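You operate a simulated robot arm through the tools that you are given. There is no shell and no other tool.

You are at the controls of a simulated robot arm. One attempt, no reset.

TASK
Gauge the white-band pivot block: blue tray at 0.2 mm, yellow tray at 0.9 mm.
Fine: lay it in the play tester, white lever down and up again; read before you lift it out.

The check looks at the end state, three seconds after you hand in, the way a careful person would. Anything else that was tipped, shoved, dropped, spilled or broken makes it a failure.

THE ROBOT
A 7-joint arm with a two-finger parallel gripper, fixed in place. Base frame: the origin is on the floor under the middle of its stand, x ahead of it, y to its left, z up; the work surface is at about z = 0.85. Readings come in m, rad, newtons and seconds.
It reaches about 1.247 m from its shoulder. Its first joint turns from -2.304 to 2.304 rad. Payload 3.91 kg.
The TCP is the grasp point between the finger pads, 0.03 m short of the fingertips. In the tool frame z runs along the fingers and y along their closing line. The gripper opens to 0.11 m. The fingers are 0.02 m wide and 0.01 m thick; the gripper's body (0.048 by 0.112 m) begins 0.055 m behind the TCP.
Orientation is told as [roll, pitch, yaw] about the base's x, y, z axes, in that order, counted from this pose: with the fingers straight down and closing along the base's y, the tool's x points along the base's -x, its y along +y and its z along -z.

THE INTERFACE
- The arm moves only by the tool send_rows. Its argument "moves" is a list of rows, each a list of 3 entries, a list of its own where there are three numbers: the turn, a rotation vector about the tool's x, y, z in units of 180 degrees (1.0 is 180 degrees), then the shift along the tool's x, y, z in units of 400 mm (1.0 is 400 mm), then the gripper command, from -1 (shut) to 1 (fully open), values between in proportion. In form: [[[rx, ry, rz], [dx, dy, dz], hand], ...]. A call has 1 to 20 rows; each row is the pose to reach, as a shift and turn from the pose commanded when the call began, along the tool's axes at that moment. A call with a number of a shift or a turn outside -1 to 1 is refused whole. Rows are played at 5 a second. More than 0.05 m and 0.15 rad between two rows, or a gripper value outside its range, and nothing of the call is played. Where a pose cannot be reached the arm comes as near as it can. A force on the tool above 50 N (or 10 N above the force at the start of the call, whichever is more), or a blocked arm, ends the call early, and 0.2 s more pass. Each finger travels about 0.108 m/s and halts on what it meets, pressing with about 21 N; the grip force reading is that of the motor and also rises with nothing between the fingers. The clock runs only during rows and for 0.2 s after the last one: add rows that repeat a pose to give the fingers time. The reply holds the time, the measured pose of the TCP, the force on the tool along the base axes, the opening and the grip force, in the units named above and with some noise, with the torque about the TCP (base axes, N m) and any sound that the robot's microphone picked up.
- Cameras (640 x 400 px; columns grow to the right, rows downward): "scene" is fixed at [0.2202, 0.6508, 1.4203]; the picture's right is [0.15, -0.99, 0.00], its down [-0.85, -0.13, -0.52] and it looks along [0.51, 0.08, -0.86] (base axes); focal length 366 px, centre (320, 200). "wrist" rides on the gripper at [0.072, 0.017, -0.103] in the tool frame; the picture's right is [-0.23, 0.97, 0.00], its down [-0.76, -0.18, -0.62] and it looks along [-0.61, -0.14, 0.78] (tool axes); focal length 222 px, centre (320, 200). There is no depth. A picture from a camera that has moved, and an enlarged one, comes with that camera's place and axes in the base frame and with its lens.
- get_image(camera): a new picture of that camera. The clock stands still meanwhile.
- zoom(camera, box): a new picture of the part [left, top, right, bottom] of that camera's present view, enlarged. The clock stands still meanwhile.
- hand_in(): hands the job in; it is judged then, once.

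Nothing tells you positions but the pictures and the camera data. Unless the task says otherwise, let go and move clear before handing in.

The tools are called after "Request:" by a JSON object that holds its "op" and its "data". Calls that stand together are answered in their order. send_rows: Moves the arm, as the interface text tells. Its arguments: {"type":"object","properties":{"moves":{"type":"array","items":{"type":"array"}}},"required":["moves"]} The other tools are called the same way: get_image (camera) takes a picture; zoom (camera, box) takes an enlarged picture of a part of a camera's view; hand_in () hands the job in.

At the start:

```text
clock: 0.0
position: [0.4673, 0.5447, 1.1143]
ee_rot: [0.0, 0.001, 0.0]
force: [0.7, -0.1, -0.3]
ft_torque: [0.02, -0.01, 0.02]
gripper_width: 0.11
grip_force: 0.1
```

scene: 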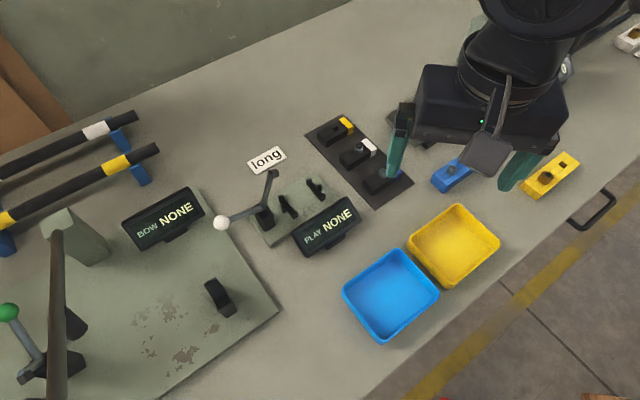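
wrist: 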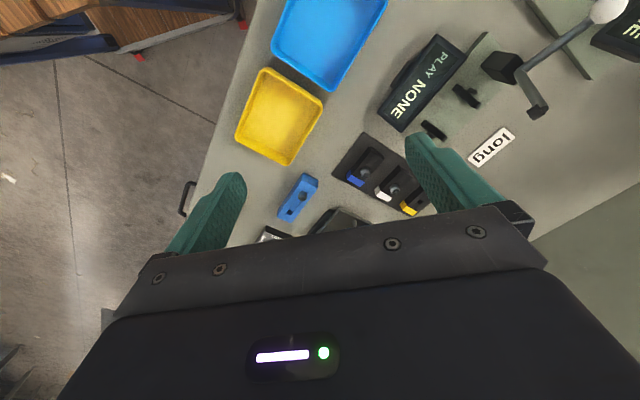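

I see a work surface with a play tester (white lever, PLAY display), a bow tester, a dark mat with three pivot blocks (yellow, white, blue bands), and blue and yellow trays. I'll take closer looks first.

Request:
{"op": "zoom", "data": {"camera": "scene", "box": [200, 100, 420, 260]}}

Request:
{"op": "zoom", "data": {"camera": "scene", "box": [300, 100, 420, 220]}}

Request:
{"op": "zoom", "data": {"camera": "wrist", "box": [320, 20, 640, 220]}}

Request:
{"op": "zoom", "data": {"camera": "scene", "box": [420, 100, 640, 260]}}

```text
2.50 times, centred on (310, 180) of scene
camera zoom: at [0.2202, 0.6508, 1.4203], right [0.15, -0.99, 0.0], down [-0.85, -0.13, -0.52], along [0.51, 0.08, -0.86], focal length 914 px, centre (345, 250)
```

zoom: 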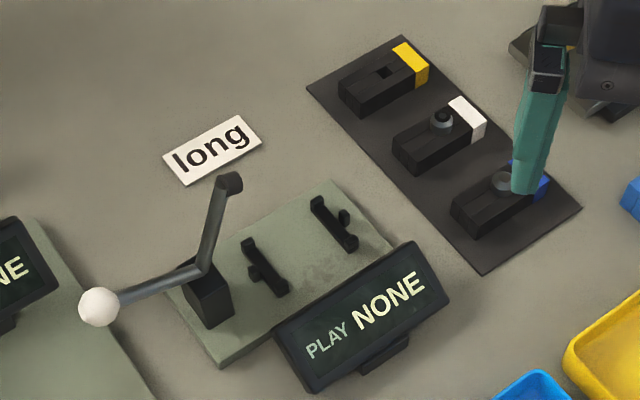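

```text
3.33 times, centred on (360, 160) of scene
camera zoom: at [0.2202, 0.6508, 1.4203], right [0.15, -0.99, 0.0], down [-0.85, -0.13, -0.52], along [0.51, 0.08, -0.86], focal length 1218 px, centre (187, 333)
```

zoom: 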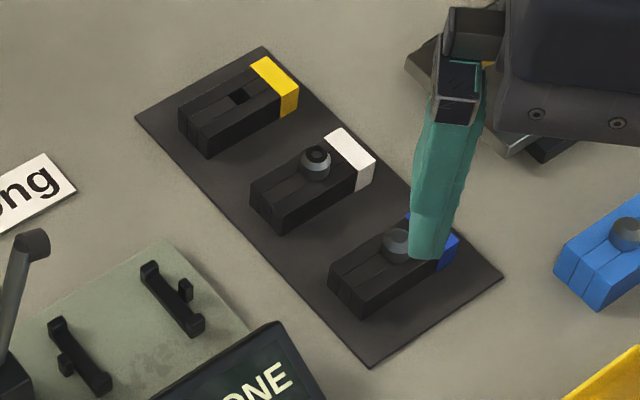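

```text
2.00 times, centred on (480, 120) of wrist
camera zoom: at [0.3961, 0.5622, 1.217], right [0.23, 0.97, 0.0], down [0.76, -0.18, 0.62], along [0.61, -0.14, -0.78], focal length 444 px, centre (0, 360)
```

zoom: 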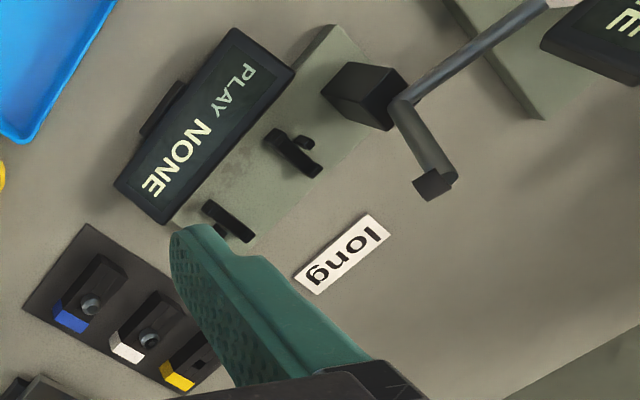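

```text
2.50 times, centred on (530, 180) of scene
camera zoom: at [0.2202, 0.6508, 1.4203], right [0.15, -0.99, 0.0], down [-0.85, -0.13, -0.52], along [0.51, 0.08, -0.86], focal length 914 px, centre (-205, 250)
```

zoom: 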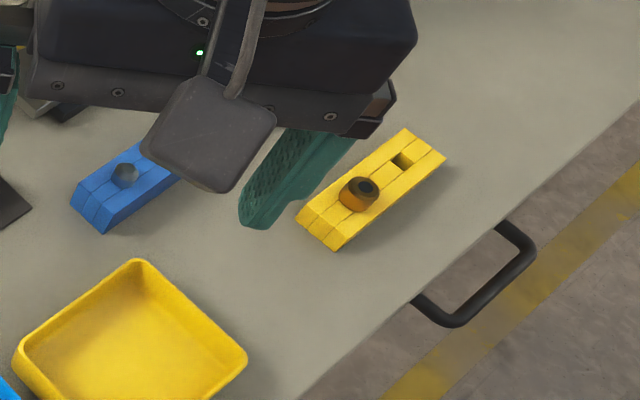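

The tester sits near (0.55, 0.73), and the white-band block lies near (0.66, 0.65) with its band toward +x/−y. I'll swing the wrist camera over to the tester at a safe height for a better look.

Request:
{"op": "send_rows", "data": {"moves": [[[0, 0, 0], [0.1, 0.1, 0], 1], [[0, 0, 0], [0.2, 0.2, 0], 1], [[0, 0, 0], [0.28, 0.3, 0], 1], [[0, 0, 0], [0.3, 0.4, 0], 1], [[0, 0, 0], [0.3, 0.45, 0], 1], [[0, 0, 0], [0.3, 0.45, 0], 1], [[0, 0, 0], [0.3, 0.45, 0], 1]]}}

```text
refused: row 1 steps farther than a row can; nothing moved
```

The first step was slightly too large, so nothing moved. I'll repeat it with smaller steps.

Request:
{"op": "send_rows", "data": {"moves": [[[0, 0, 0], [0.08, 0.08, 0], 1], [[0, 0, 0], [0.15, 0.16, 0], 1], [[0, 0, 0], [0.2, 0.25, 0], 1], [[0, 0, 0], [0.25, 0.34, 0], 1], [[0, 0, 0], [0.25, 0.44, 0], 1], [[0, 0, 0], [0.25, 0.44, 0], 1], [[0, 0, 0], [0.25, 0.44, 0], 1]]}}

Request:
{"op": "get_image", "data": {"camera": "wrist"}}

Request:
{"op": "get_image", "data": {"camera": "scene"}}

```text
clock: 1.6
position: [0.3686, 0.7222, 1.1146]
ee_rot: [-0.001, -0.001, 0.0]
force: [-0.5, 0.1, 0.5]
ft_torque: [0.04, 0.05, -0.01]
gripper_width: 0.1099
grip_force: 0.1
```

```text
taken
camera wrist: at [0.2964, 0.7392, 1.2164], right [0.23, 0.97, 0.0], down [0.76, -0.18, 0.62], along [0.61, -0.14, -0.78], focal length 222 px, centre (320, 200)
```

wrist: 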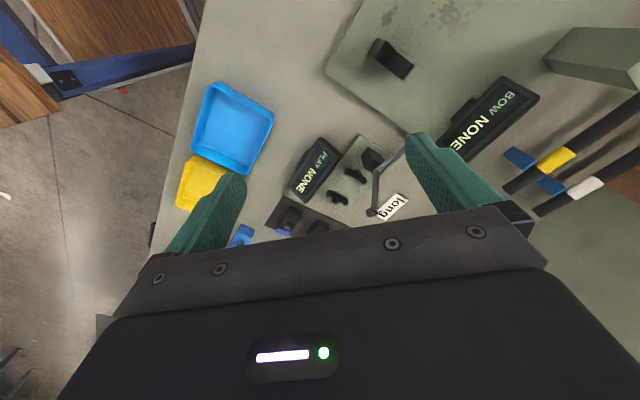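

```text
taken
```

scene: 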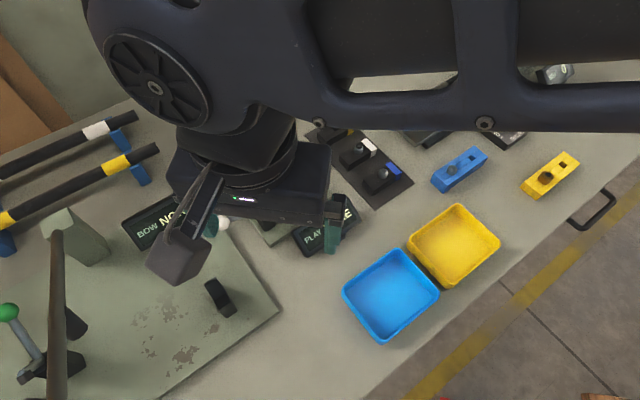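

The camera now covers the tester. I'll zoom in on it.

Request:
{"op": "zoom", "data": {"camera": "wrist", "box": [260, 120, 420, 240]}}

Request:
{"op": "zoom", "data": {"camera": "scene", "box": [290, 100, 450, 220]}}

Request:
{"op": "zoom", "data": {"camera": "wrist", "box": [330, 130, 410, 220]}}

```text
3.33 times, centred on (340, 180) of wrist
camera zoom: at [0.2964, 0.7392, 1.2164], right [0.23, 0.97, 0.0], down [0.76, -0.18, 0.62], along [0.61, -0.14, -0.78], focal length 740 px, centre (253, 267)
```

zoom: 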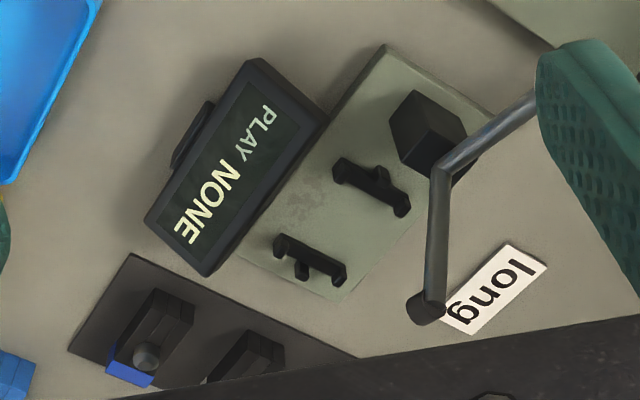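

```text
3.33 times, centred on (370, 160) of scene
camera zoom: at [0.2202, 0.6508, 1.4203], right [0.15, -0.99, 0.0], down [-0.85, -0.13, -0.52], along [0.51, 0.08, -0.86], focal length 1218 px, centre (153, 333)
```

zoom: 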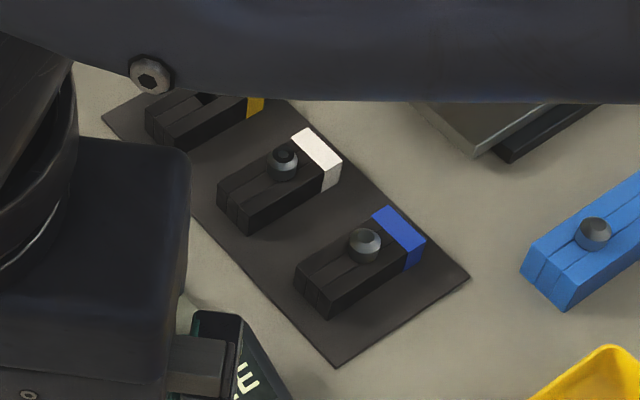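

```text
4.44 times, centred on (370, 175) of wrist
camera zoom: at [0.2964, 0.7392, 1.2164], right [0.23, 0.97, 0.0], down [0.76, -0.18, 0.62], along [0.61, -0.14, -0.78], focal length 987 px, centre (98, 311)
```

zoom: 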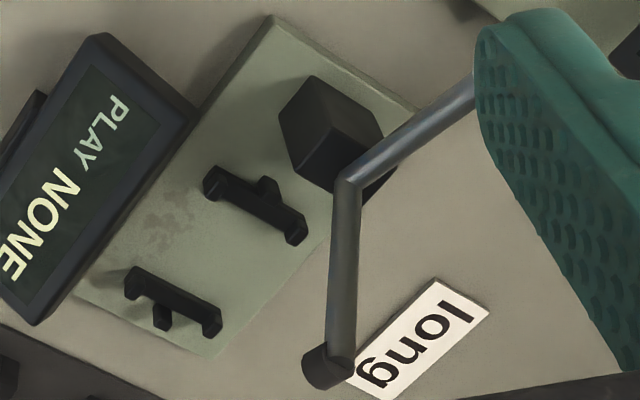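

The lever is L-shaped: the ball is at about (0.452, 0.839, 0.928), the pivot near (0.497, 0.786, 0.908), and the other arm points up. The two cradles run along the tester plate. Next I'll look at the blocks up close.

Request:
{"op": "send_rows", "data": {"moves": [[[0, 0, 0], [-0.1, -0.03, 0.02], 1], [[0, 0, 0], [-0.2, -0.06, 0.04], 1], [[0, 0, 0], [-0.3, -0.09, 0.06], 1], [[0, 0, 0], [-0.4, -0.12, 0.09], 1], [[0, 0, 0], [-0.5, -0.15, 0.11], 1], [[0, 0, 0], [-0.55, -0.15, 0.119], 1], [[0, 0, 0], [-0.55, -0.15, 0.119], 1]]}}

Request:
{"op": "get_image", "data": {"camera": "wrist"}}

Request:
{"op": "get_image", "data": {"camera": "scene"}}

```text
clock: 3.2
position: [0.5883, 0.6629, 1.0671]
ee_rot: [-0.002, 0.0, 0.0]
force: [-0.1, -0.7, 0.1]
ft_torque: [-0.01, -0.02, -0.02]
gripper_width: 0.11
grip_force: 0.0
```

```text
taken
camera wrist: at [0.5159, 0.679, 1.1696], right [0.23, 0.97, 0.0], down [0.76, -0.18, 0.62], along [0.61, -0.14, -0.78], focal length 222 px, centre (320, 200)
```

wrist: 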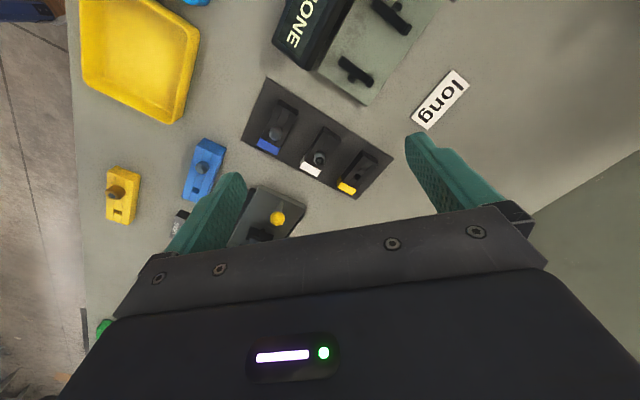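

```text
taken
```

scene: 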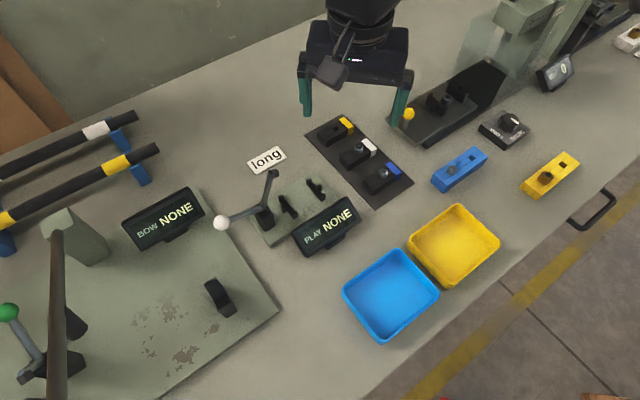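

There is a third device with a yellow ball lever and a dial, to the right of the mat. I'll zoom in on the blocks and the other equipment.

Request:
{"op": "zoom", "data": {"camera": "scene", "box": [300, 100, 430, 210]}}

Request:
{"op": "zoom", "data": {"camera": "scene", "box": [380, 0, 640, 200]}}

Request:
{"op": "zoom", "data": {"camera": "wrist", "box": [230, 70, 410, 210]}}

Request:
{"op": "zoom", "data": {"camera": "scene", "box": [200, 140, 340, 250]}}

Request:
{"op": "zoom", "data": {"camera": "scene", "box": [0, 180, 280, 400]}}

```text
3.64 times, centred on (365, 155) of scene
camera zoom: at [0.2202, 0.6508, 1.4203], right [0.15, -0.99, 0.0], down [-0.85, -0.13, -0.52], along [0.51, 0.08, -0.86], focal length 1329 px, centre (156, 364)
```

zoom: 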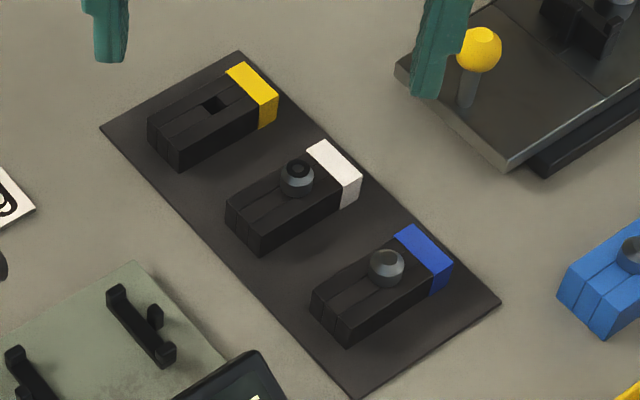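

```text
2.00 times, centred on (510, 100) of scene
camera zoom: at [0.2202, 0.6508, 1.4203], right [0.15, -0.99, 0.0], down [-0.85, -0.13, -0.52], along [0.51, 0.08, -0.86], focal length 731 px, centre (-60, 400)
```

zoom: 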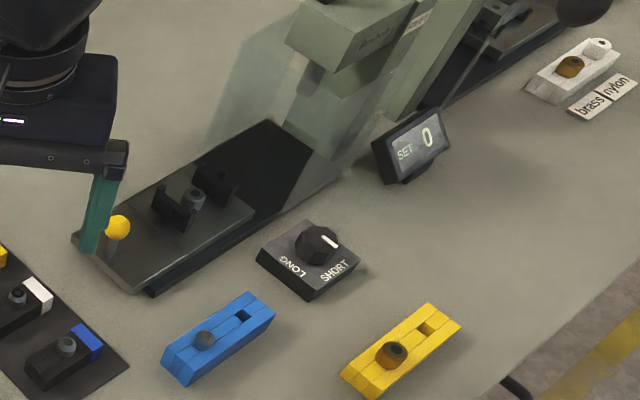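

```text
2.86 times, centred on (320, 140) of wrist
camera zoom: at [0.5159, 0.679, 1.1696], right [0.23, 0.97, 0.0], down [0.76, -0.18, 0.62], along [0.61, -0.14, -0.78], focal length 635 px, centre (320, 371)
```

zoom: 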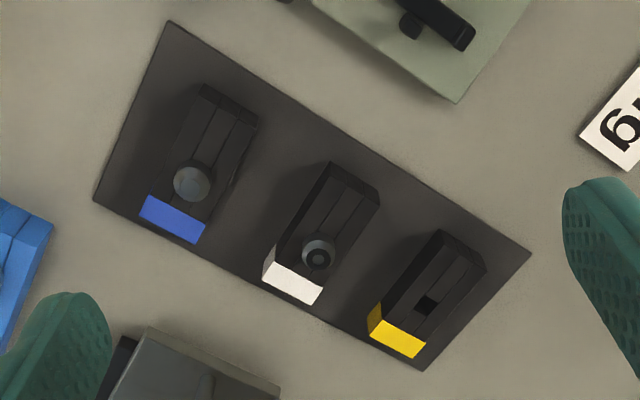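

```text
3.64 times, centred on (270, 195) of scene
camera zoom: at [0.2202, 0.6508, 1.4203], right [0.15, -0.99, 0.0], down [-0.85, -0.13, -0.52], along [0.51, 0.08, -0.86], focal length 1329 px, centre (502, 218)
```

zoom: 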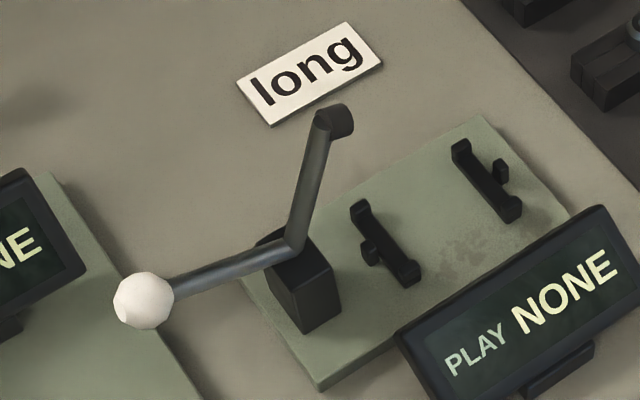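

```text
1.82 times, centred on (140, 290) of scene
camera zoom: at [0.2202, 0.6508, 1.4203], right [0.15, -0.99, 0.0], down [-0.85, -0.13, -0.52], along [0.51, 0.08, -0.86], focal length 665 px, centre (647, 36)
```

zoom: 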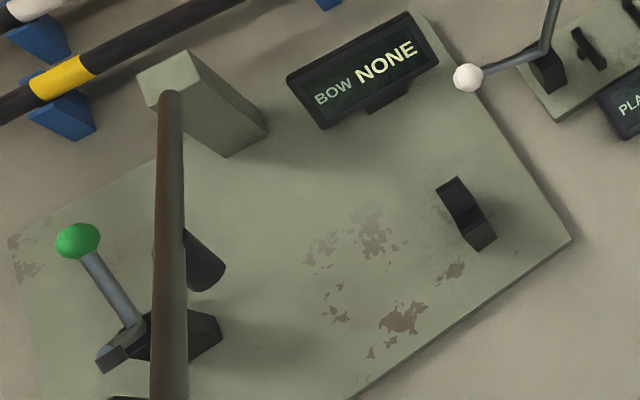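

The other devices (press, dial, bow tester) don't belong to this job. I'll take high-magnification views of the white-band block and the cradles to get their exact poses.

Request:
{"op": "zoom", "data": {"camera": "wrist", "box": [290, 110, 360, 190]}}

Request:
{"op": "zoom", "data": {"camera": "scene", "box": [325, 125, 395, 185]}}

Request:
{"op": "zoom", "data": {"camera": "scene", "box": [245, 160, 345, 240]}}

Request:
{"op": "zoom", "data": {"camera": "wrist", "box": [320, 0, 450, 110]}}

```text
5.00 times, centred on (325, 150) of wrist
camera zoom: at [0.5159, 0.679, 1.1696], right [0.23, 0.97, 0.0], down [0.76, -0.18, 0.62], along [0.61, -0.14, -0.78], focal length 1111 px, centre (295, 450)
```

zoom: 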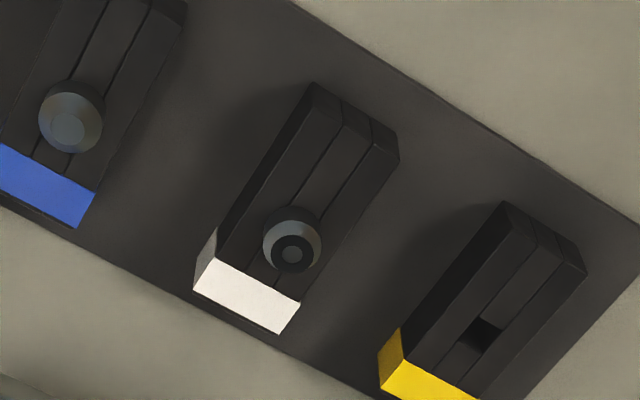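

```text
6.67 times, centred on (360, 155) of scene
camera zoom: at [0.2202, 0.6508, 1.4203], right [0.15, -0.99, 0.0], down [-0.85, -0.13, -0.52], along [0.51, 0.08, -0.86], focal length 2437 px, centre (53, 500)
```

zoom: 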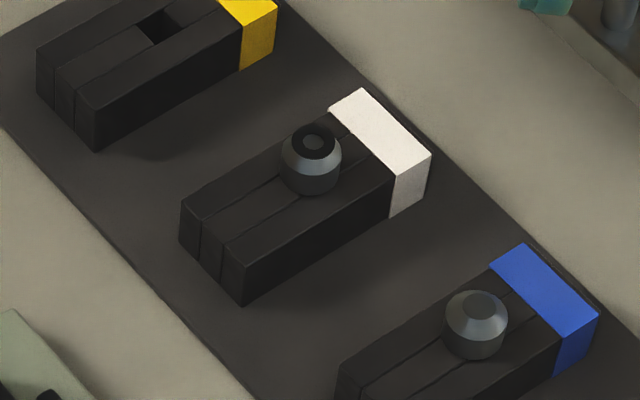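

```text
5.00 times, centred on (295, 200) of scene
camera zoom: at [0.2202, 0.6508, 1.4203], right [0.15, -0.99, 0.0], down [-0.85, -0.13, -0.52], along [0.51, 0.08, -0.86], focal length 1828 px, centre (445, 200)
```

zoom: 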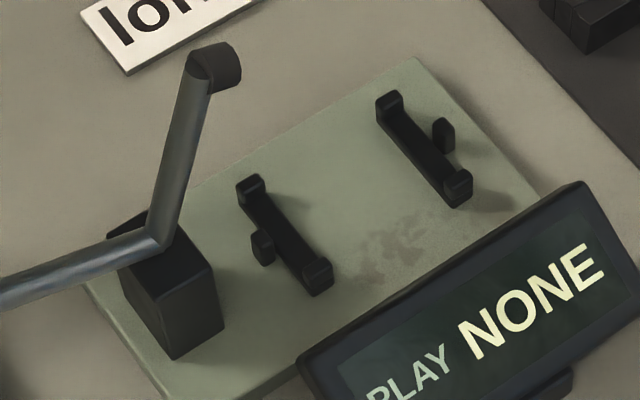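

```text
3.64 times, centred on (385, 55) of wrist
camera zoom: at [0.5159, 0.679, 1.1696], right [0.23, 0.97, 0.0], down [0.76, -0.18, 0.62], along [0.61, -0.14, -0.78], focal length 808 px, centre (84, 727)
```

zoom: 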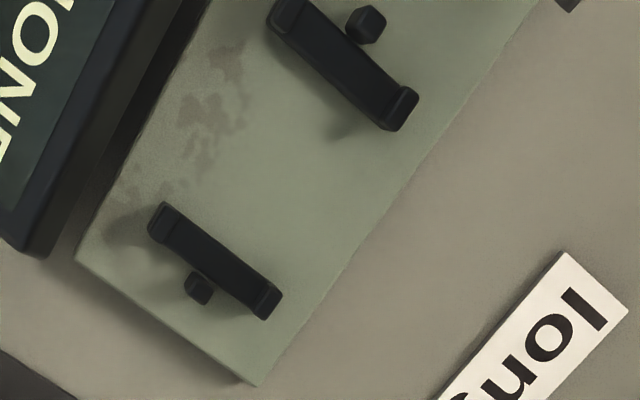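

The block axis and the cradle axis are both about −45° in the base frame. The block measures roughly 66×29×23 mm, with its pin slightly toward the band. I'll zoom tighter to refine the numbers.

Request:
{"op": "zoom", "data": {"camera": "scene", "box": [336, 133, 384, 173]}}

Request:
{"op": "zoom", "data": {"camera": "scene", "box": [275, 172, 333, 222]}}

Request:
{"op": "zoom", "data": {"camera": "wrist", "box": [300, 120, 345, 185]}}

Request:
{"op": "zoom", "data": {"camera": "wrist", "box": [330, 0, 420, 95]}}

Request:
{"op": "zoom", "data": {"camera": "scene", "box": [195, 150, 305, 250]}}

```text
10.00 times, centred on (360, 153) of scene
camera zoom: at [0.2202, 0.6508, 1.4203], right [0.15, -0.99, 0.0], down [-0.85, -0.13, -0.52], along [0.51, 0.08, -0.86], focal length 3655 px, centre (-80, 670)
```

zoom: 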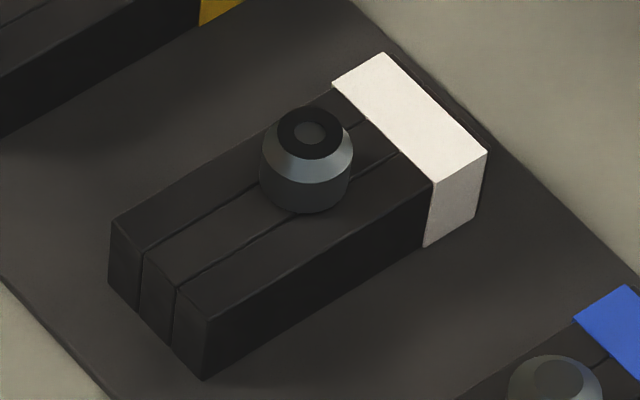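

```text
8.00 times, centred on (304, 197) of scene
camera zoom: at [0.2202, 0.6508, 1.4203], right [0.15, -0.99, 0.0], down [-0.85, -0.13, -0.52], along [0.51, 0.08, -0.86], focal length 2924 px, centre (448, 224)
```

zoom: 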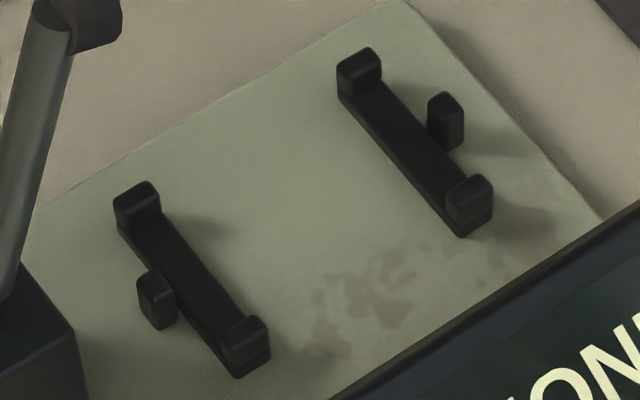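

```text
6.15 times, centred on (322, 152) of wrist
camera zoom: at [0.5159, 0.679, 1.1696], right [0.23, 0.97, 0.0], down [0.76, -0.18, 0.62], along [0.61, -0.14, -0.78], focal length 1367 px, centre (305, 492)
```

zoom: 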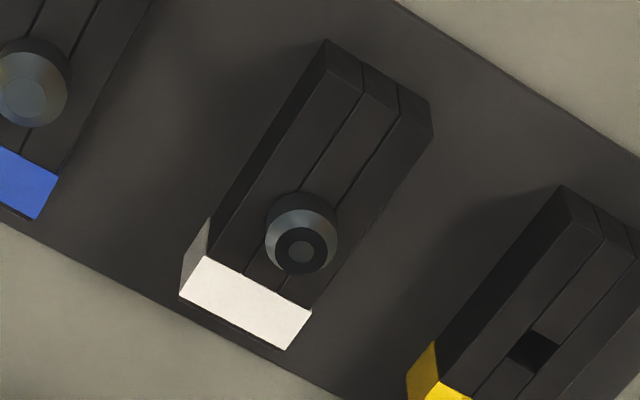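

```text
4.21 times, centred on (375, 48) of wrist
camera zoom: at [0.5159, 0.679, 1.1696], right [0.23, 0.97, 0.0], down [0.76, -0.18, 0.62], along [0.61, -0.14, -0.78], focal length 935 px, centre (88, 842)
```

zoom: 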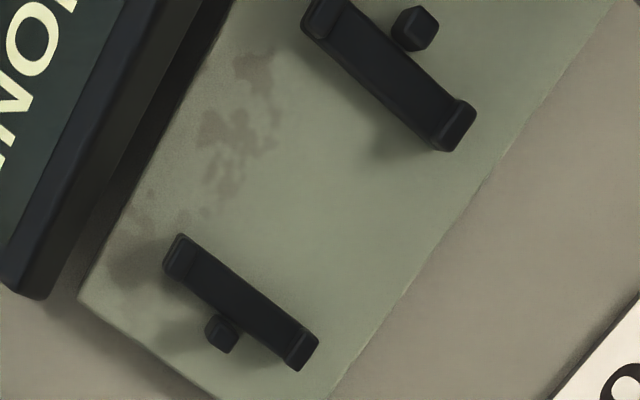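

```text
4.00 times, centred on (250, 200) of scene
camera zoom: at [0.2202, 0.6508, 1.4203], right [0.15, -0.99, 0.0], down [-0.85, -0.13, -0.52], along [0.51, 0.08, -0.86], focal length 1462 px, centre (600, 200)
```

zoom: 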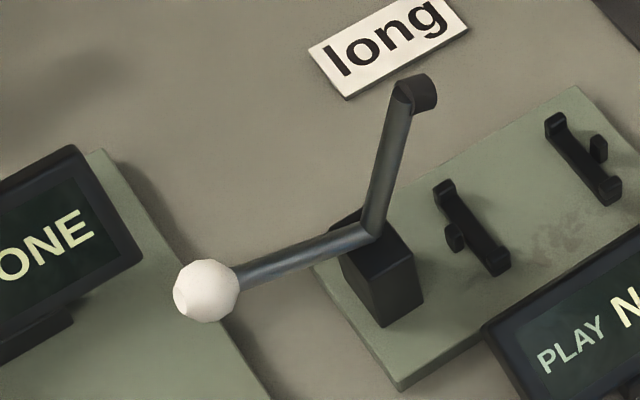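

The block centre is about (0.6655, 0.6457) and its top about z 0.871. The cradle centre is about (0.5475, 0.7329), with prongs at z 0.875 and end stops at ±39 mm. I'll turn the gripper so it closes across the block, with the camera on the side away from the lever.

Request:
{"op": "send_rows", "data": {"moves": [[[0, 0, -0.044], [0, 0, 0], 1], [[0, 0, -0.088], [0, 0, 0], 1], [[0, 0, -0.132], [0, 0, 0], 1], [[0, 0, -0.176], [0, 0, 0], 1], [[0, 0, -0.22], [0, 0, 0], 1], [[0, 0, -0.264], [0, 0, 0], 1], [[0, 0, -0.308], [0, 0, 0], 1], [[0, 0, -0.352], [0, 0, 0], 1], [[0, 0, -0.396], [0, 0, 0], 1], [[0, 0, -0.44], [0, 0, 0], 1], [[0, 0, -0.484], [0, 0, 0], 1], [[0, 0, -0.528], [0, 0, 0], 1], [[0, 0, -0.572], [0, 0, 0], 1], [[0, 0, -0.616], [0, 0, 0], 1], [[0, 0, -0.66], [0, 0, 0], 1], [[0, 0, -0.704], [0, 0, 0], 1], [[0, 0, -0.748], [0, 0, 0], 1], [[0, 0, -0.75], [0, 0, 0], 1], [[0, 0, -0.75], [0, 0, 0], 1]]}}

Request:
{"op": "get_image", "data": {"camera": "wrist"}}

Request:
{"op": "get_image", "data": {"camera": "scene"}}

```text
clock: 7.2
position: [0.5873, 0.6614, 1.0654]
ee_rot: [0.0, 0.0, 2.358]
force: [0.3, 0.1, 0.4]
ft_torque: [0.0, -0.05, 0.01]
gripper_width: 0.11
grip_force: 0.1
```

```text
taken
camera wrist: at [0.6277, 0.5983, 1.1693], right [-0.85, -0.53, 0.0], down [-0.41, 0.66, 0.62], along [-0.33, 0.53, -0.78], focal length 222 px, centre (320, 200)
```

wrist: 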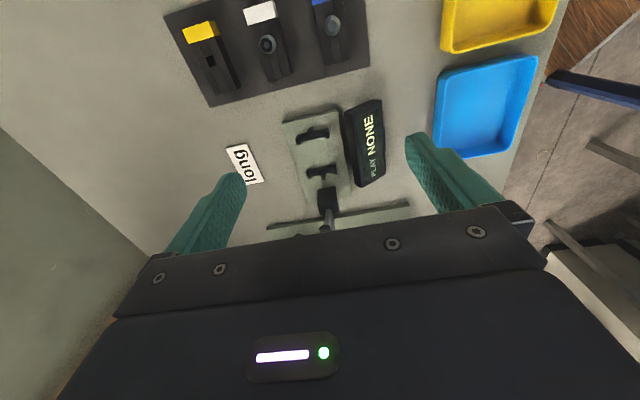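

```text
taken
```

scene: 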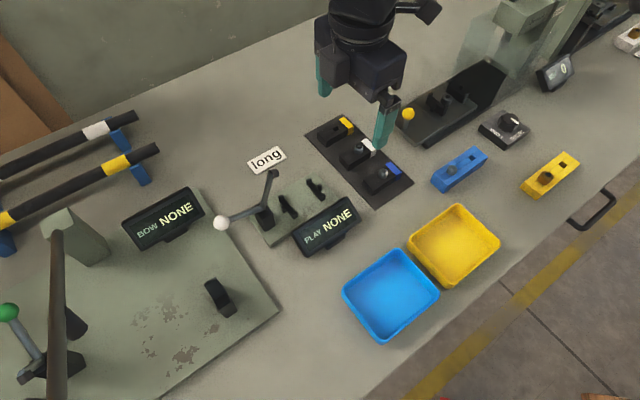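

The 135° turn worked and the camera now faces the tester from the side away from the lever. I'll zoom in here to cross-check the cradle and block positions.

Request:
{"op": "zoom", "data": {"camera": "wrist", "box": [280, 100, 380, 200]}}

Request:
{"op": "zoom", "data": {"camera": "wrist", "box": [220, 0, 320, 90]}}

Request:
{"op": "zoom", "data": {"camera": "scene", "box": [300, 20, 440, 160]}}

```text
4.00 times, centred on (330, 150) of wrist
camera zoom: at [0.6277, 0.5983, 1.1693], right [-0.85, -0.53, 0.0], down [-0.41, 0.66, 0.62], along [-0.33, 0.53, -0.78], focal length 888 px, centre (280, 400)
```

zoom: 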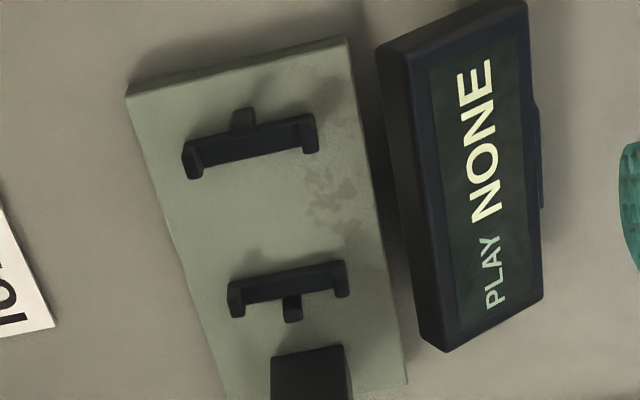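

```text
4.44 times, centred on (270, 45) of wrist
camera zoom: at [0.6277, 0.5983, 1.1693], right [-0.85, -0.53, 0.0], down [-0.41, 0.66, 0.62], along [-0.33, 0.53, -0.78], focal length 987 px, centre (542, 889)
```

zoom: 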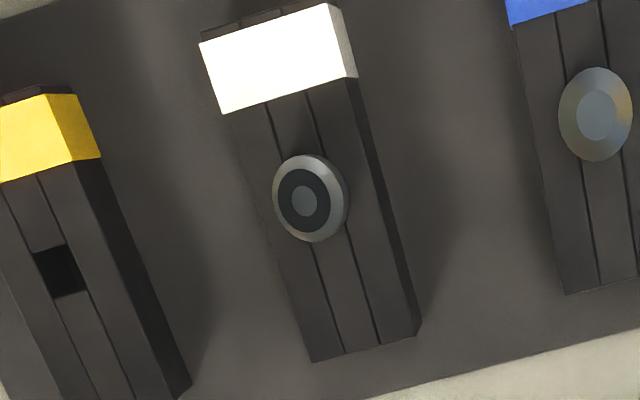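

```text
2.86 times, centred on (370, 90) of scene
camera zoom: at [0.2202, 0.6508, 1.4203], right [0.15, -0.99, 0.0], down [-0.85, -0.13, -0.52], along [0.51, 0.08, -0.86], focal length 1044 px, centre (177, 514)
```

zoom: 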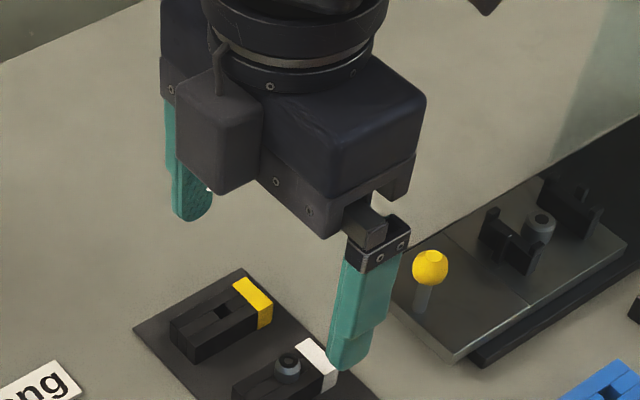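

There's a box sticking out on the gripper's far side that could meet the raised lever arm. I'll measure it before going near the tester.

Request:
{"op": "zoom", "data": {"camera": "scene", "box": [300, 0, 450, 120]}}

Request:
{"op": "zoom", "data": {"camera": "wrist", "box": [290, 160, 380, 240]}}

```text
3.33 times, centred on (375, 60) of scene
camera zoom: at [0.2202, 0.6508, 1.4203], right [0.15, -0.99, 0.0], down [-0.85, -0.13, -0.52], along [0.51, 0.08, -0.86], focal length 1218 px, centre (137, 667)
```

zoom: 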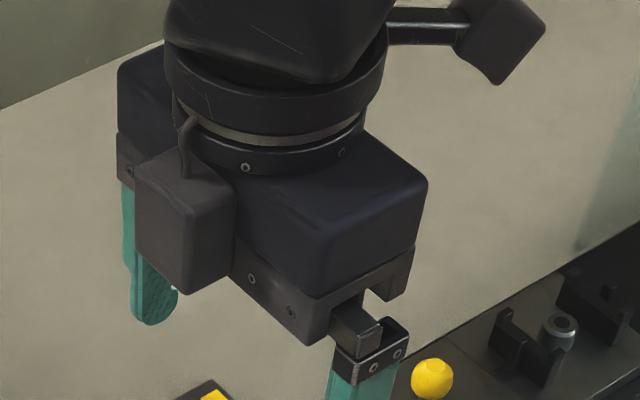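

```text
5.00 times, centred on (335, 200) of wrist
camera zoom: at [0.6277, 0.5983, 1.1693], right [-0.85, -0.53, 0.0], down [-0.41, 0.66, 0.62], along [-0.33, 0.53, -0.78], focal length 1111 px, centre (245, 200)
```

zoom: 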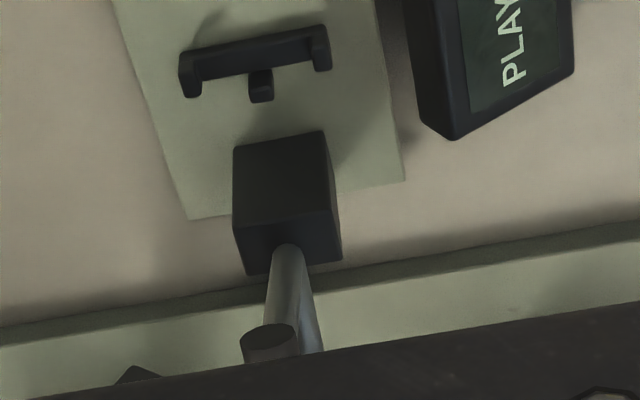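

The box's bottom is about 74 mm above the TCP and it reaches about 55 mm toward the lever side. I'll grip about 12 mm off the block's centre with a 10° lean away from the lever so the box clears it. Now I'll move over the block, lean, and part-close the fingers.

Request:
{"op": "send_rows", "data": {"moves": [[[0, -0.0278, 0], [0.065, -0.037, 0], 0.6], [[0, -0.0556, 0], [0.13, -0.074, 0.05], 0.1], [[0, -0.0556, 0], [0.1953, -0.1112, 0.12], 0.1], [[0, -0.0556, 0], [0.1953, -0.1112, 0.19], 0.1], [[0, -0.0556, 0], [0.1953, -0.1112, 0.2], 0.1], [[0, -0.0556, 0], [0.1953, -0.1112, 0.2], 0.1]]}}

Request:
{"op": "get_image", "data": {"camera": "scene"}}

Request:
{"op": "get_image", "data": {"camera": "wrist"}}

Request:
{"op": "zoom", "data": {"camera": "scene", "box": [320, 50, 440, 190]}}

```text
clock: 8.6
position: [0.6748, 0.6374, 0.9876]
ee_rot: [0.0, -0.175, 2.357]
force: [0.6, -0.3, -0.5]
ft_torque: [0.01, -0.01, 0.01]
gripper_width: 0.0604
grip_force: 0.1
```

```text
taken
```

scene: 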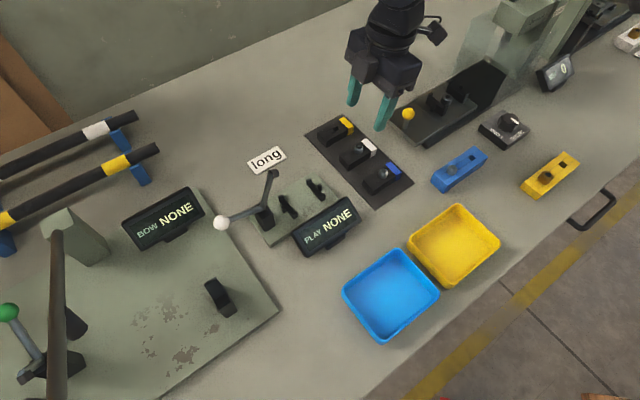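

```text
taken
camera wrist: at [0.7269, 0.5623, 1.0755], right [-0.85, -0.53, 0.04], down [-0.33, 0.58, 0.75], along [-0.42, 0.62, -0.66], focal length 222 px, centre (320, 200)
```

wrist: 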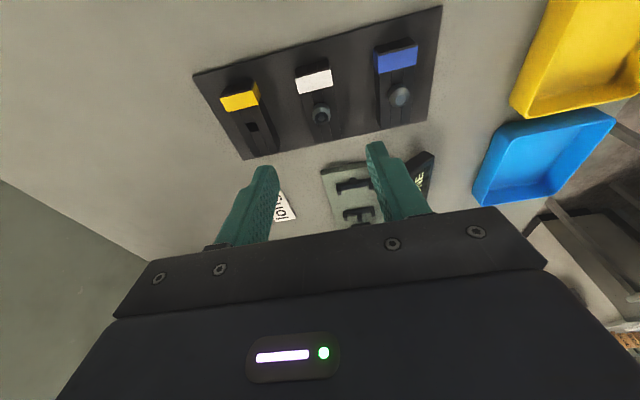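

```text
2.86 times, centred on (380, 120) of scene
camera zoom: at [0.2202, 0.6508, 1.4203], right [0.15, -0.99, 0.0], down [-0.85, -0.13, -0.52], along [0.51, 0.08, -0.86], focal length 1044 px, centre (149, 429)
```

zoom: 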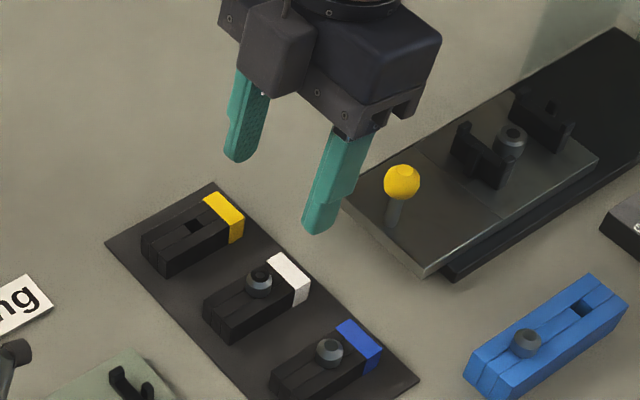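

The fingers straddle the white-band block evenly, and the wrist camera should pass about 2 cm above the yellow ball. I'll descend straight down in two stages, checking on the way.

Request:
{"op": "send_rows", "data": {"moves": [[[0, 0, 0], [0.0076, 0, 0.0431], 0.1], [[0, 0, 0], [0.0152, 0, 0.0862], 0.1], [[0, 0, 0], [0.0239, 0, 0.1354], 0.1], [[0, 0, 0], [0.0239, 0, 0.1354], 0.1]]}}

Request:
{"op": "zoom", "data": {"camera": "scene", "box": [320, 50, 450, 190]}}

Request:
{"op": "get_image", "data": {"camera": "wrist"}}

```text
clock: 9.6
position: [0.6752, 0.6379, 0.9327]
ee_rot: [0.0, -0.175, 2.357]
force: [0.0, 0.1, 0.0]
ft_torque: [-0.03, 0.04, 0.01]
gripper_width: 0.0604
grip_force: 0.1
```

```text
2.86 times, centred on (385, 120) of scene
camera zoom: at [0.2202, 0.6508, 1.4203], right [0.15, -0.99, 0.0], down [-0.85, -0.13, -0.52], along [0.51, 0.08, -0.86], focal length 1044 px, centre (134, 429)
```

zoom: 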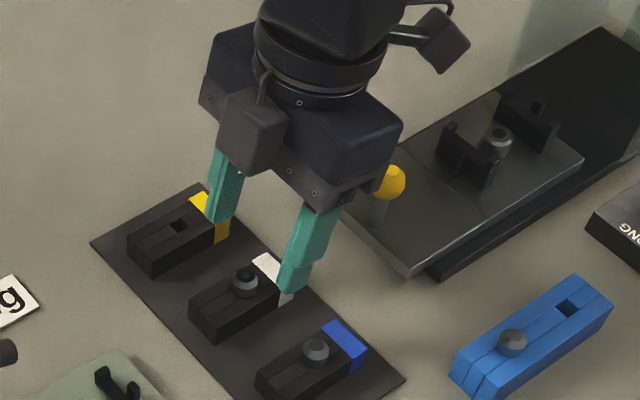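

```text
taken
camera wrist: at [0.7268, 0.5621, 1.0207], right [-0.85, -0.53, 0.04], down [-0.33, 0.58, 0.75], along [-0.42, 0.62, -0.66], focal length 222 px, centre (320, 200)
```

wrist: 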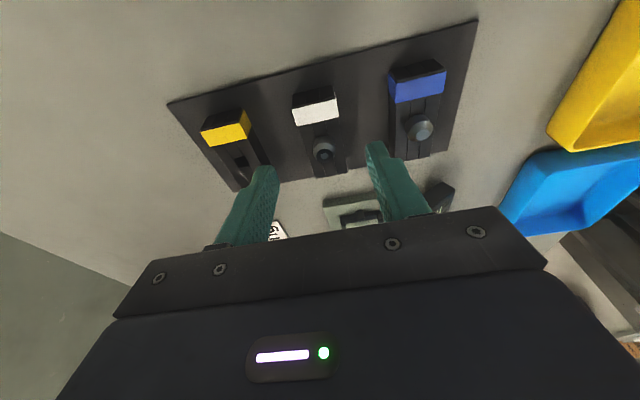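

No contact so far and the camera pad is clear of the yellow ball. I'll lower the rest of the way to grasp height.

Request:
{"op": "send_rows", "data": {"moves": [[[0, 0, 0], [0.007, 0, 0.0394], 0.1], [[0, 0, 0], [0.0139, 0, 0.0788], 0.1], [[0, 0, 0], [0.0189, 0, 0.1071], 0.1], [[0, 0, 0], [0.0189, 0, 0.1071], 0.1]]}}

Request:
{"op": "zoom", "data": {"camera": "scene", "box": [320, 50, 450, 190]}}

Request:
{"op": "zoom", "data": {"camera": "wrist", "box": [200, 80, 440, 230]}}

```text
clock: 10.6
position: [0.6736, 0.6368, 0.8886]
ee_rot: [0.0, -0.174, 2.357]
force: [0.7, 0.2, 0.4]
ft_torque: [-0.02, 0.0, -0.01]
gripper_width: 0.0606
grip_force: 0.1
```

```text
2.86 times, centred on (385, 120) of scene
camera zoom: at [0.2202, 0.6508, 1.4203], right [0.15, -0.99, 0.0], down [-0.85, -0.13, -0.52], along [0.51, 0.08, -0.86], focal length 1044 px, centre (134, 429)
```

zoom: 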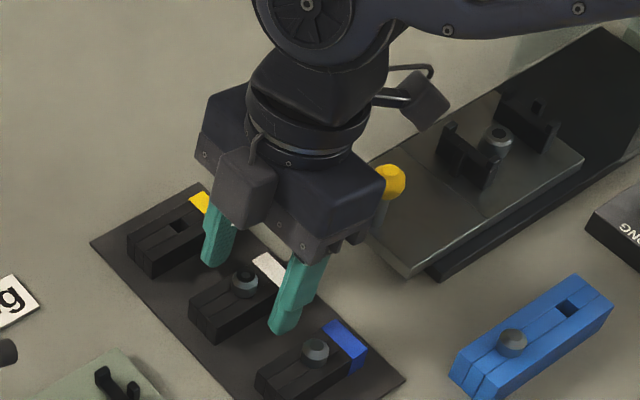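

```text
2.67 times, centred on (320, 155) of wrist
camera zoom: at [0.7269, 0.5624, 0.977], right [-0.85, -0.53, 0.04], down [-0.33, 0.58, 0.75], along [-0.42, 0.62, -0.66], focal length 592 px, centre (320, 320)
```

zoom: 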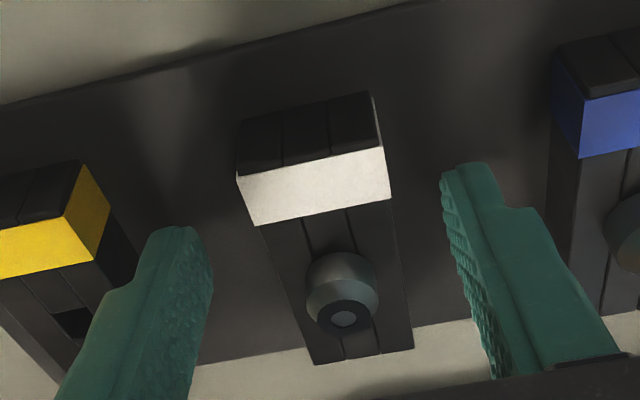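

The fingers are on either side of the block with nothing else in the way. I'll close the gripper.

Request:
{"op": "send_rows", "data": {"moves": [[[0, 0, 0], [0, 0, 0], -0.2], [[0, 0, 0], [0, 0, 0], -0.5], [[0, 0, 0], [0, 0, 0], -1], [[0, 0, 0], [0, 0, 0], -1], [[0, 0, 0], [0, 0, 0], -1], [[0, 0, 0], [0, 0, 0], -1]]}}

Request:
{"op": "zoom", "data": {"camera": "wrist", "box": [200, 80, 440, 230]}}

Request:
{"op": "zoom", "data": {"camera": "scene", "box": [320, 80, 420, 190]}}

```text
clock: 12.0
position: [0.675, 0.6375, 0.889]
ee_rot: [-0.001, -0.175, 2.357]
force: [0.8, 0.9, 0.9]
ft_torque: [0.04, -0.02, -0.02]
gripper_width: 0.0296
grip_force: 21.1
```

```text
2.67 times, centred on (320, 155) of wrist
camera zoom: at [0.727, 0.5624, 0.977], right [-0.85, -0.53, 0.04], down [-0.33, 0.58, 0.75], along [-0.42, 0.62, -0.66], focal length 592 px, centre (320, 320)
```

zoom: 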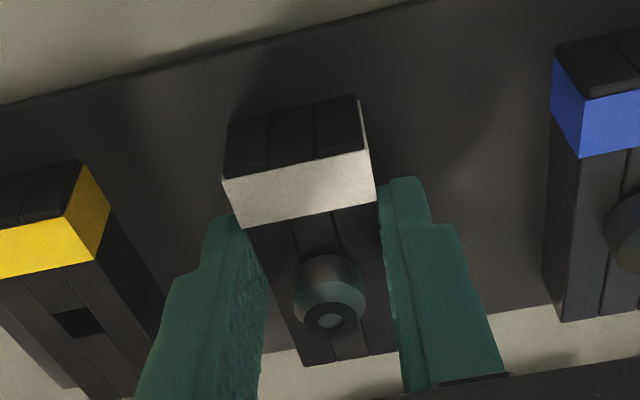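

```text
3.64 times, centred on (370, 135) of scene
camera zoom: at [0.2202, 0.6508, 1.4203], right [0.15, -0.99, 0.0], down [-0.85, -0.13, -0.52], along [0.51, 0.08, -0.86], focal length 1329 px, centre (138, 436)
```

zoom: 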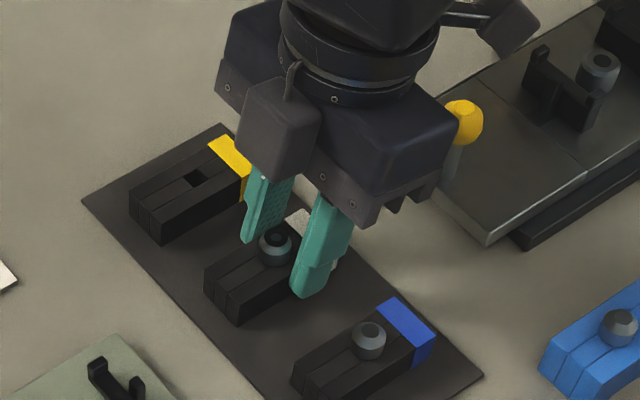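

The gripper stopped at 29.6 mm with 21 N, so the block is held. I'll lift straight up and check.

Request:
{"op": "send_rows", "data": {"moves": [[[0, 0, 0], [-0.0043, 0, -0.0246], -1], [[0, 0, 0], [-0.013, 0, -0.0739], -1], [[0, 0, 0], [-0.0304, 0, -0.1723], -1], [[0, 0, 0], [-0.0486, 0, -0.2757], -1], [[0, 0, 0], [-0.0486, 0, -0.2757], -1]]}}

Request:
{"op": "get_image", "data": {"camera": "wrist"}}

Request:
{"op": "get_image", "data": {"camera": "scene"}}

```text
clock: 13.2
position: [0.6748, 0.6385, 1.0012]
ee_rot: [-0.001, -0.176, 2.357]
force: [-0.2, 1.0, -2.2]
ft_torque: [-0.04, 0.01, -0.04]
gripper_width: 0.0294
grip_force: 20.9
```

```text
taken
camera wrist: at [0.727, 0.5631, 1.0891], right [-0.85, -0.53, 0.04], down [-0.33, 0.58, 0.75], along [-0.42, 0.62, -0.66], focal length 222 px, centre (320, 200)
```

wrist: 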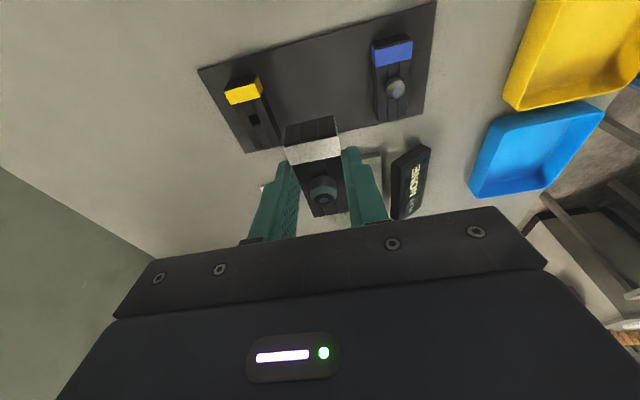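

```text
taken
```

scene: 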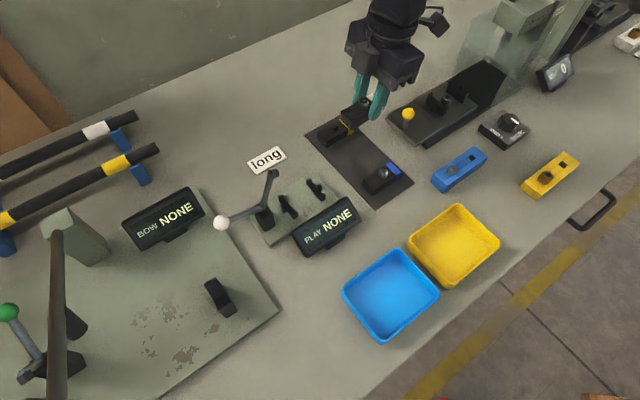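

The block is up and the mat spot is empty. I'll check that it sits level in the grip.

Request:
{"op": "zoom", "data": {"camera": "scene", "box": [320, 60, 420, 140]}}

Request:
{"op": "zoom", "data": {"camera": "wrist", "box": [240, 90, 400, 240]}}

```text
5.00 times, centred on (370, 100) of scene
camera zoom: at [0.2202, 0.6508, 1.4203], right [0.15, -0.99, 0.0], down [-0.85, -0.13, -0.52], along [0.51, 0.08, -0.86], focal length 1828 px, centre (70, 700)
```

zoom: 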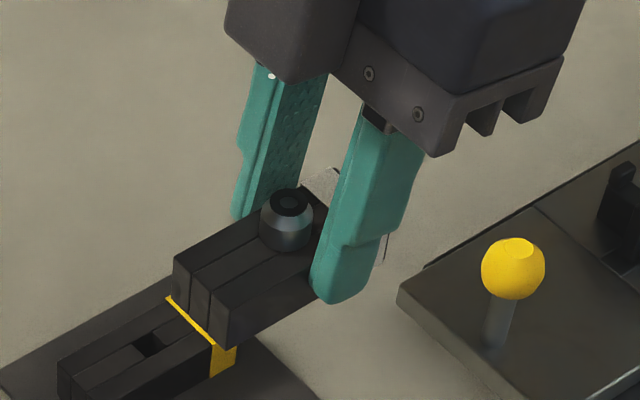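

```text
2.67 times, centred on (320, 165) of wrist
camera zoom: at [0.727, 0.5631, 1.0891], right [-0.85, -0.53, 0.04], down [-0.33, 0.58, 0.75], along [-0.42, 0.62, -0.66], focal length 592 px, centre (320, 293)
```

zoom: 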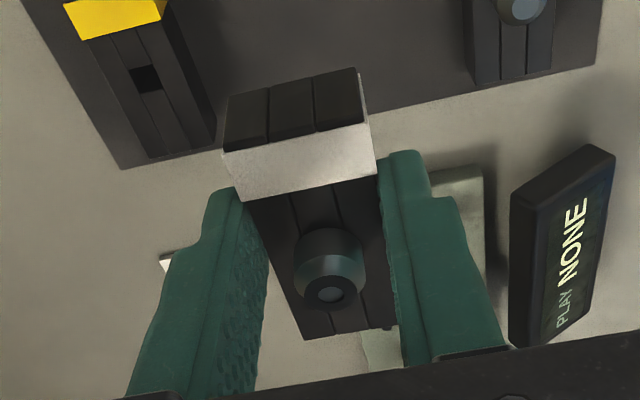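

The block sits level in the grip. With both cameras averaged, the cradle centre is at about (0.548, 0.732). I'll carry the block over the tester, staying about 12 mm on the away side so its end clears the raised lever foot.

Request:
{"op": "send_rows", "data": {"moves": [[[0, 0, 0], [-0.0648, 0.0114, 0.0114], -1], [[0, 0, 0], [-0.1295, 0.0227, 0.0228], -1], [[0, 0, 0], [-0.1943, 0.0341, 0.0343], -1], [[0, 0, 0], [-0.259, 0.0454, 0.0457], -1], [[0, 0, 0], [-0.3238, 0.0568, 0.0571], -1], [[0, 0, 0], [-0.3238, 0.0568, 0.0571], -1], [[0, 0, 0], [-0.3238, 0.0568, 0.0571], -1]]}}

Request:
{"op": "get_image", "data": {"camera": "wrist"}}

Request:
{"op": "zoom", "data": {"camera": "scene", "box": [220, 90, 380, 250]}}

Request:
{"op": "zoom", "data": {"camera": "wrist", "box": [240, 60, 400, 240]}}

```text
clock: 14.8
position: [0.5664, 0.7144, 1.0001]
ee_rot: [0.0, -0.174, 2.356]
force: [-0.3, -0.7, -0.4]
ft_torque: [-0.03, -0.01, 0.04]
gripper_width: 0.0295
grip_force: 20.9
```

```text
taken
camera wrist: at [0.6181, 0.6392, 1.0884], right [-0.85, -0.53, 0.04], down [-0.33, 0.58, 0.75], along [-0.42, 0.62, -0.66], focal length 222 px, centre (320, 200)
```

wrist: 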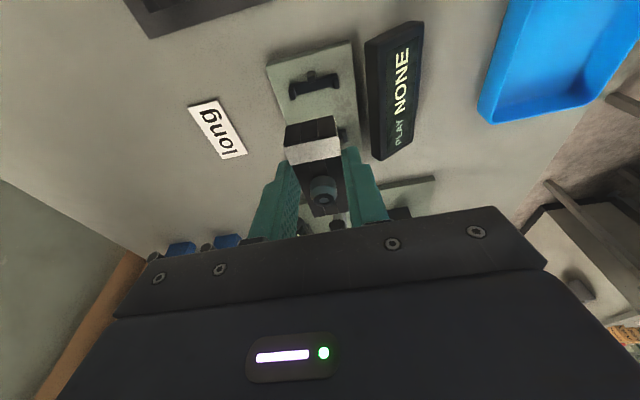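

```text
2.50 times, centred on (300, 170) of scene
camera zoom: at [0.2202, 0.6508, 1.4203], right [0.15, -0.99, 0.0], down [-0.85, -0.13, -0.52], along [0.51, 0.08, -0.86], focal length 914 px, centre (370, 275)
```

zoom: 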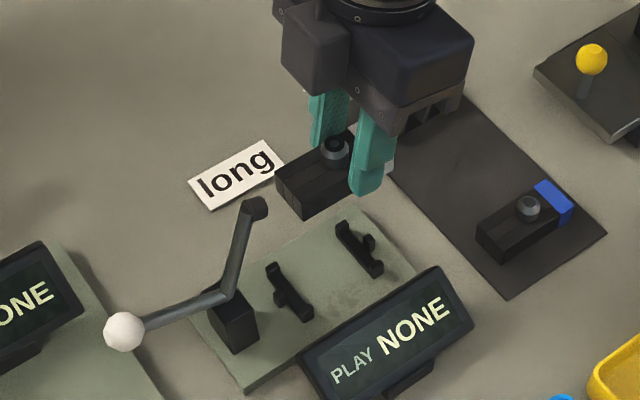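

```text
2.22 times, centred on (320, 150) of wrist
camera zoom: at [0.6181, 0.6392, 1.0884], right [-0.85, -0.53, 0.04], down [-0.33, 0.58, 0.75], along [-0.42, 0.62, -0.66], focal length 494 px, centre (320, 311)
```

zoom: 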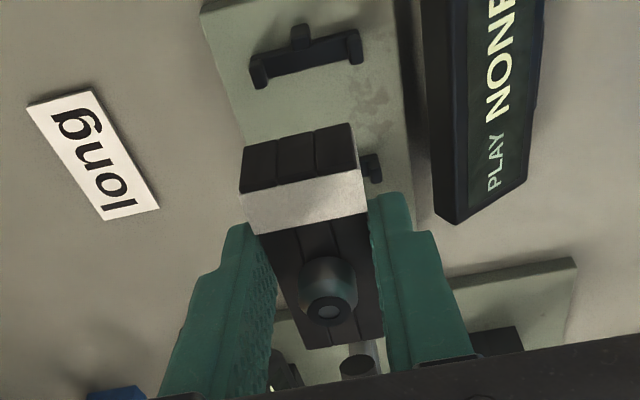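

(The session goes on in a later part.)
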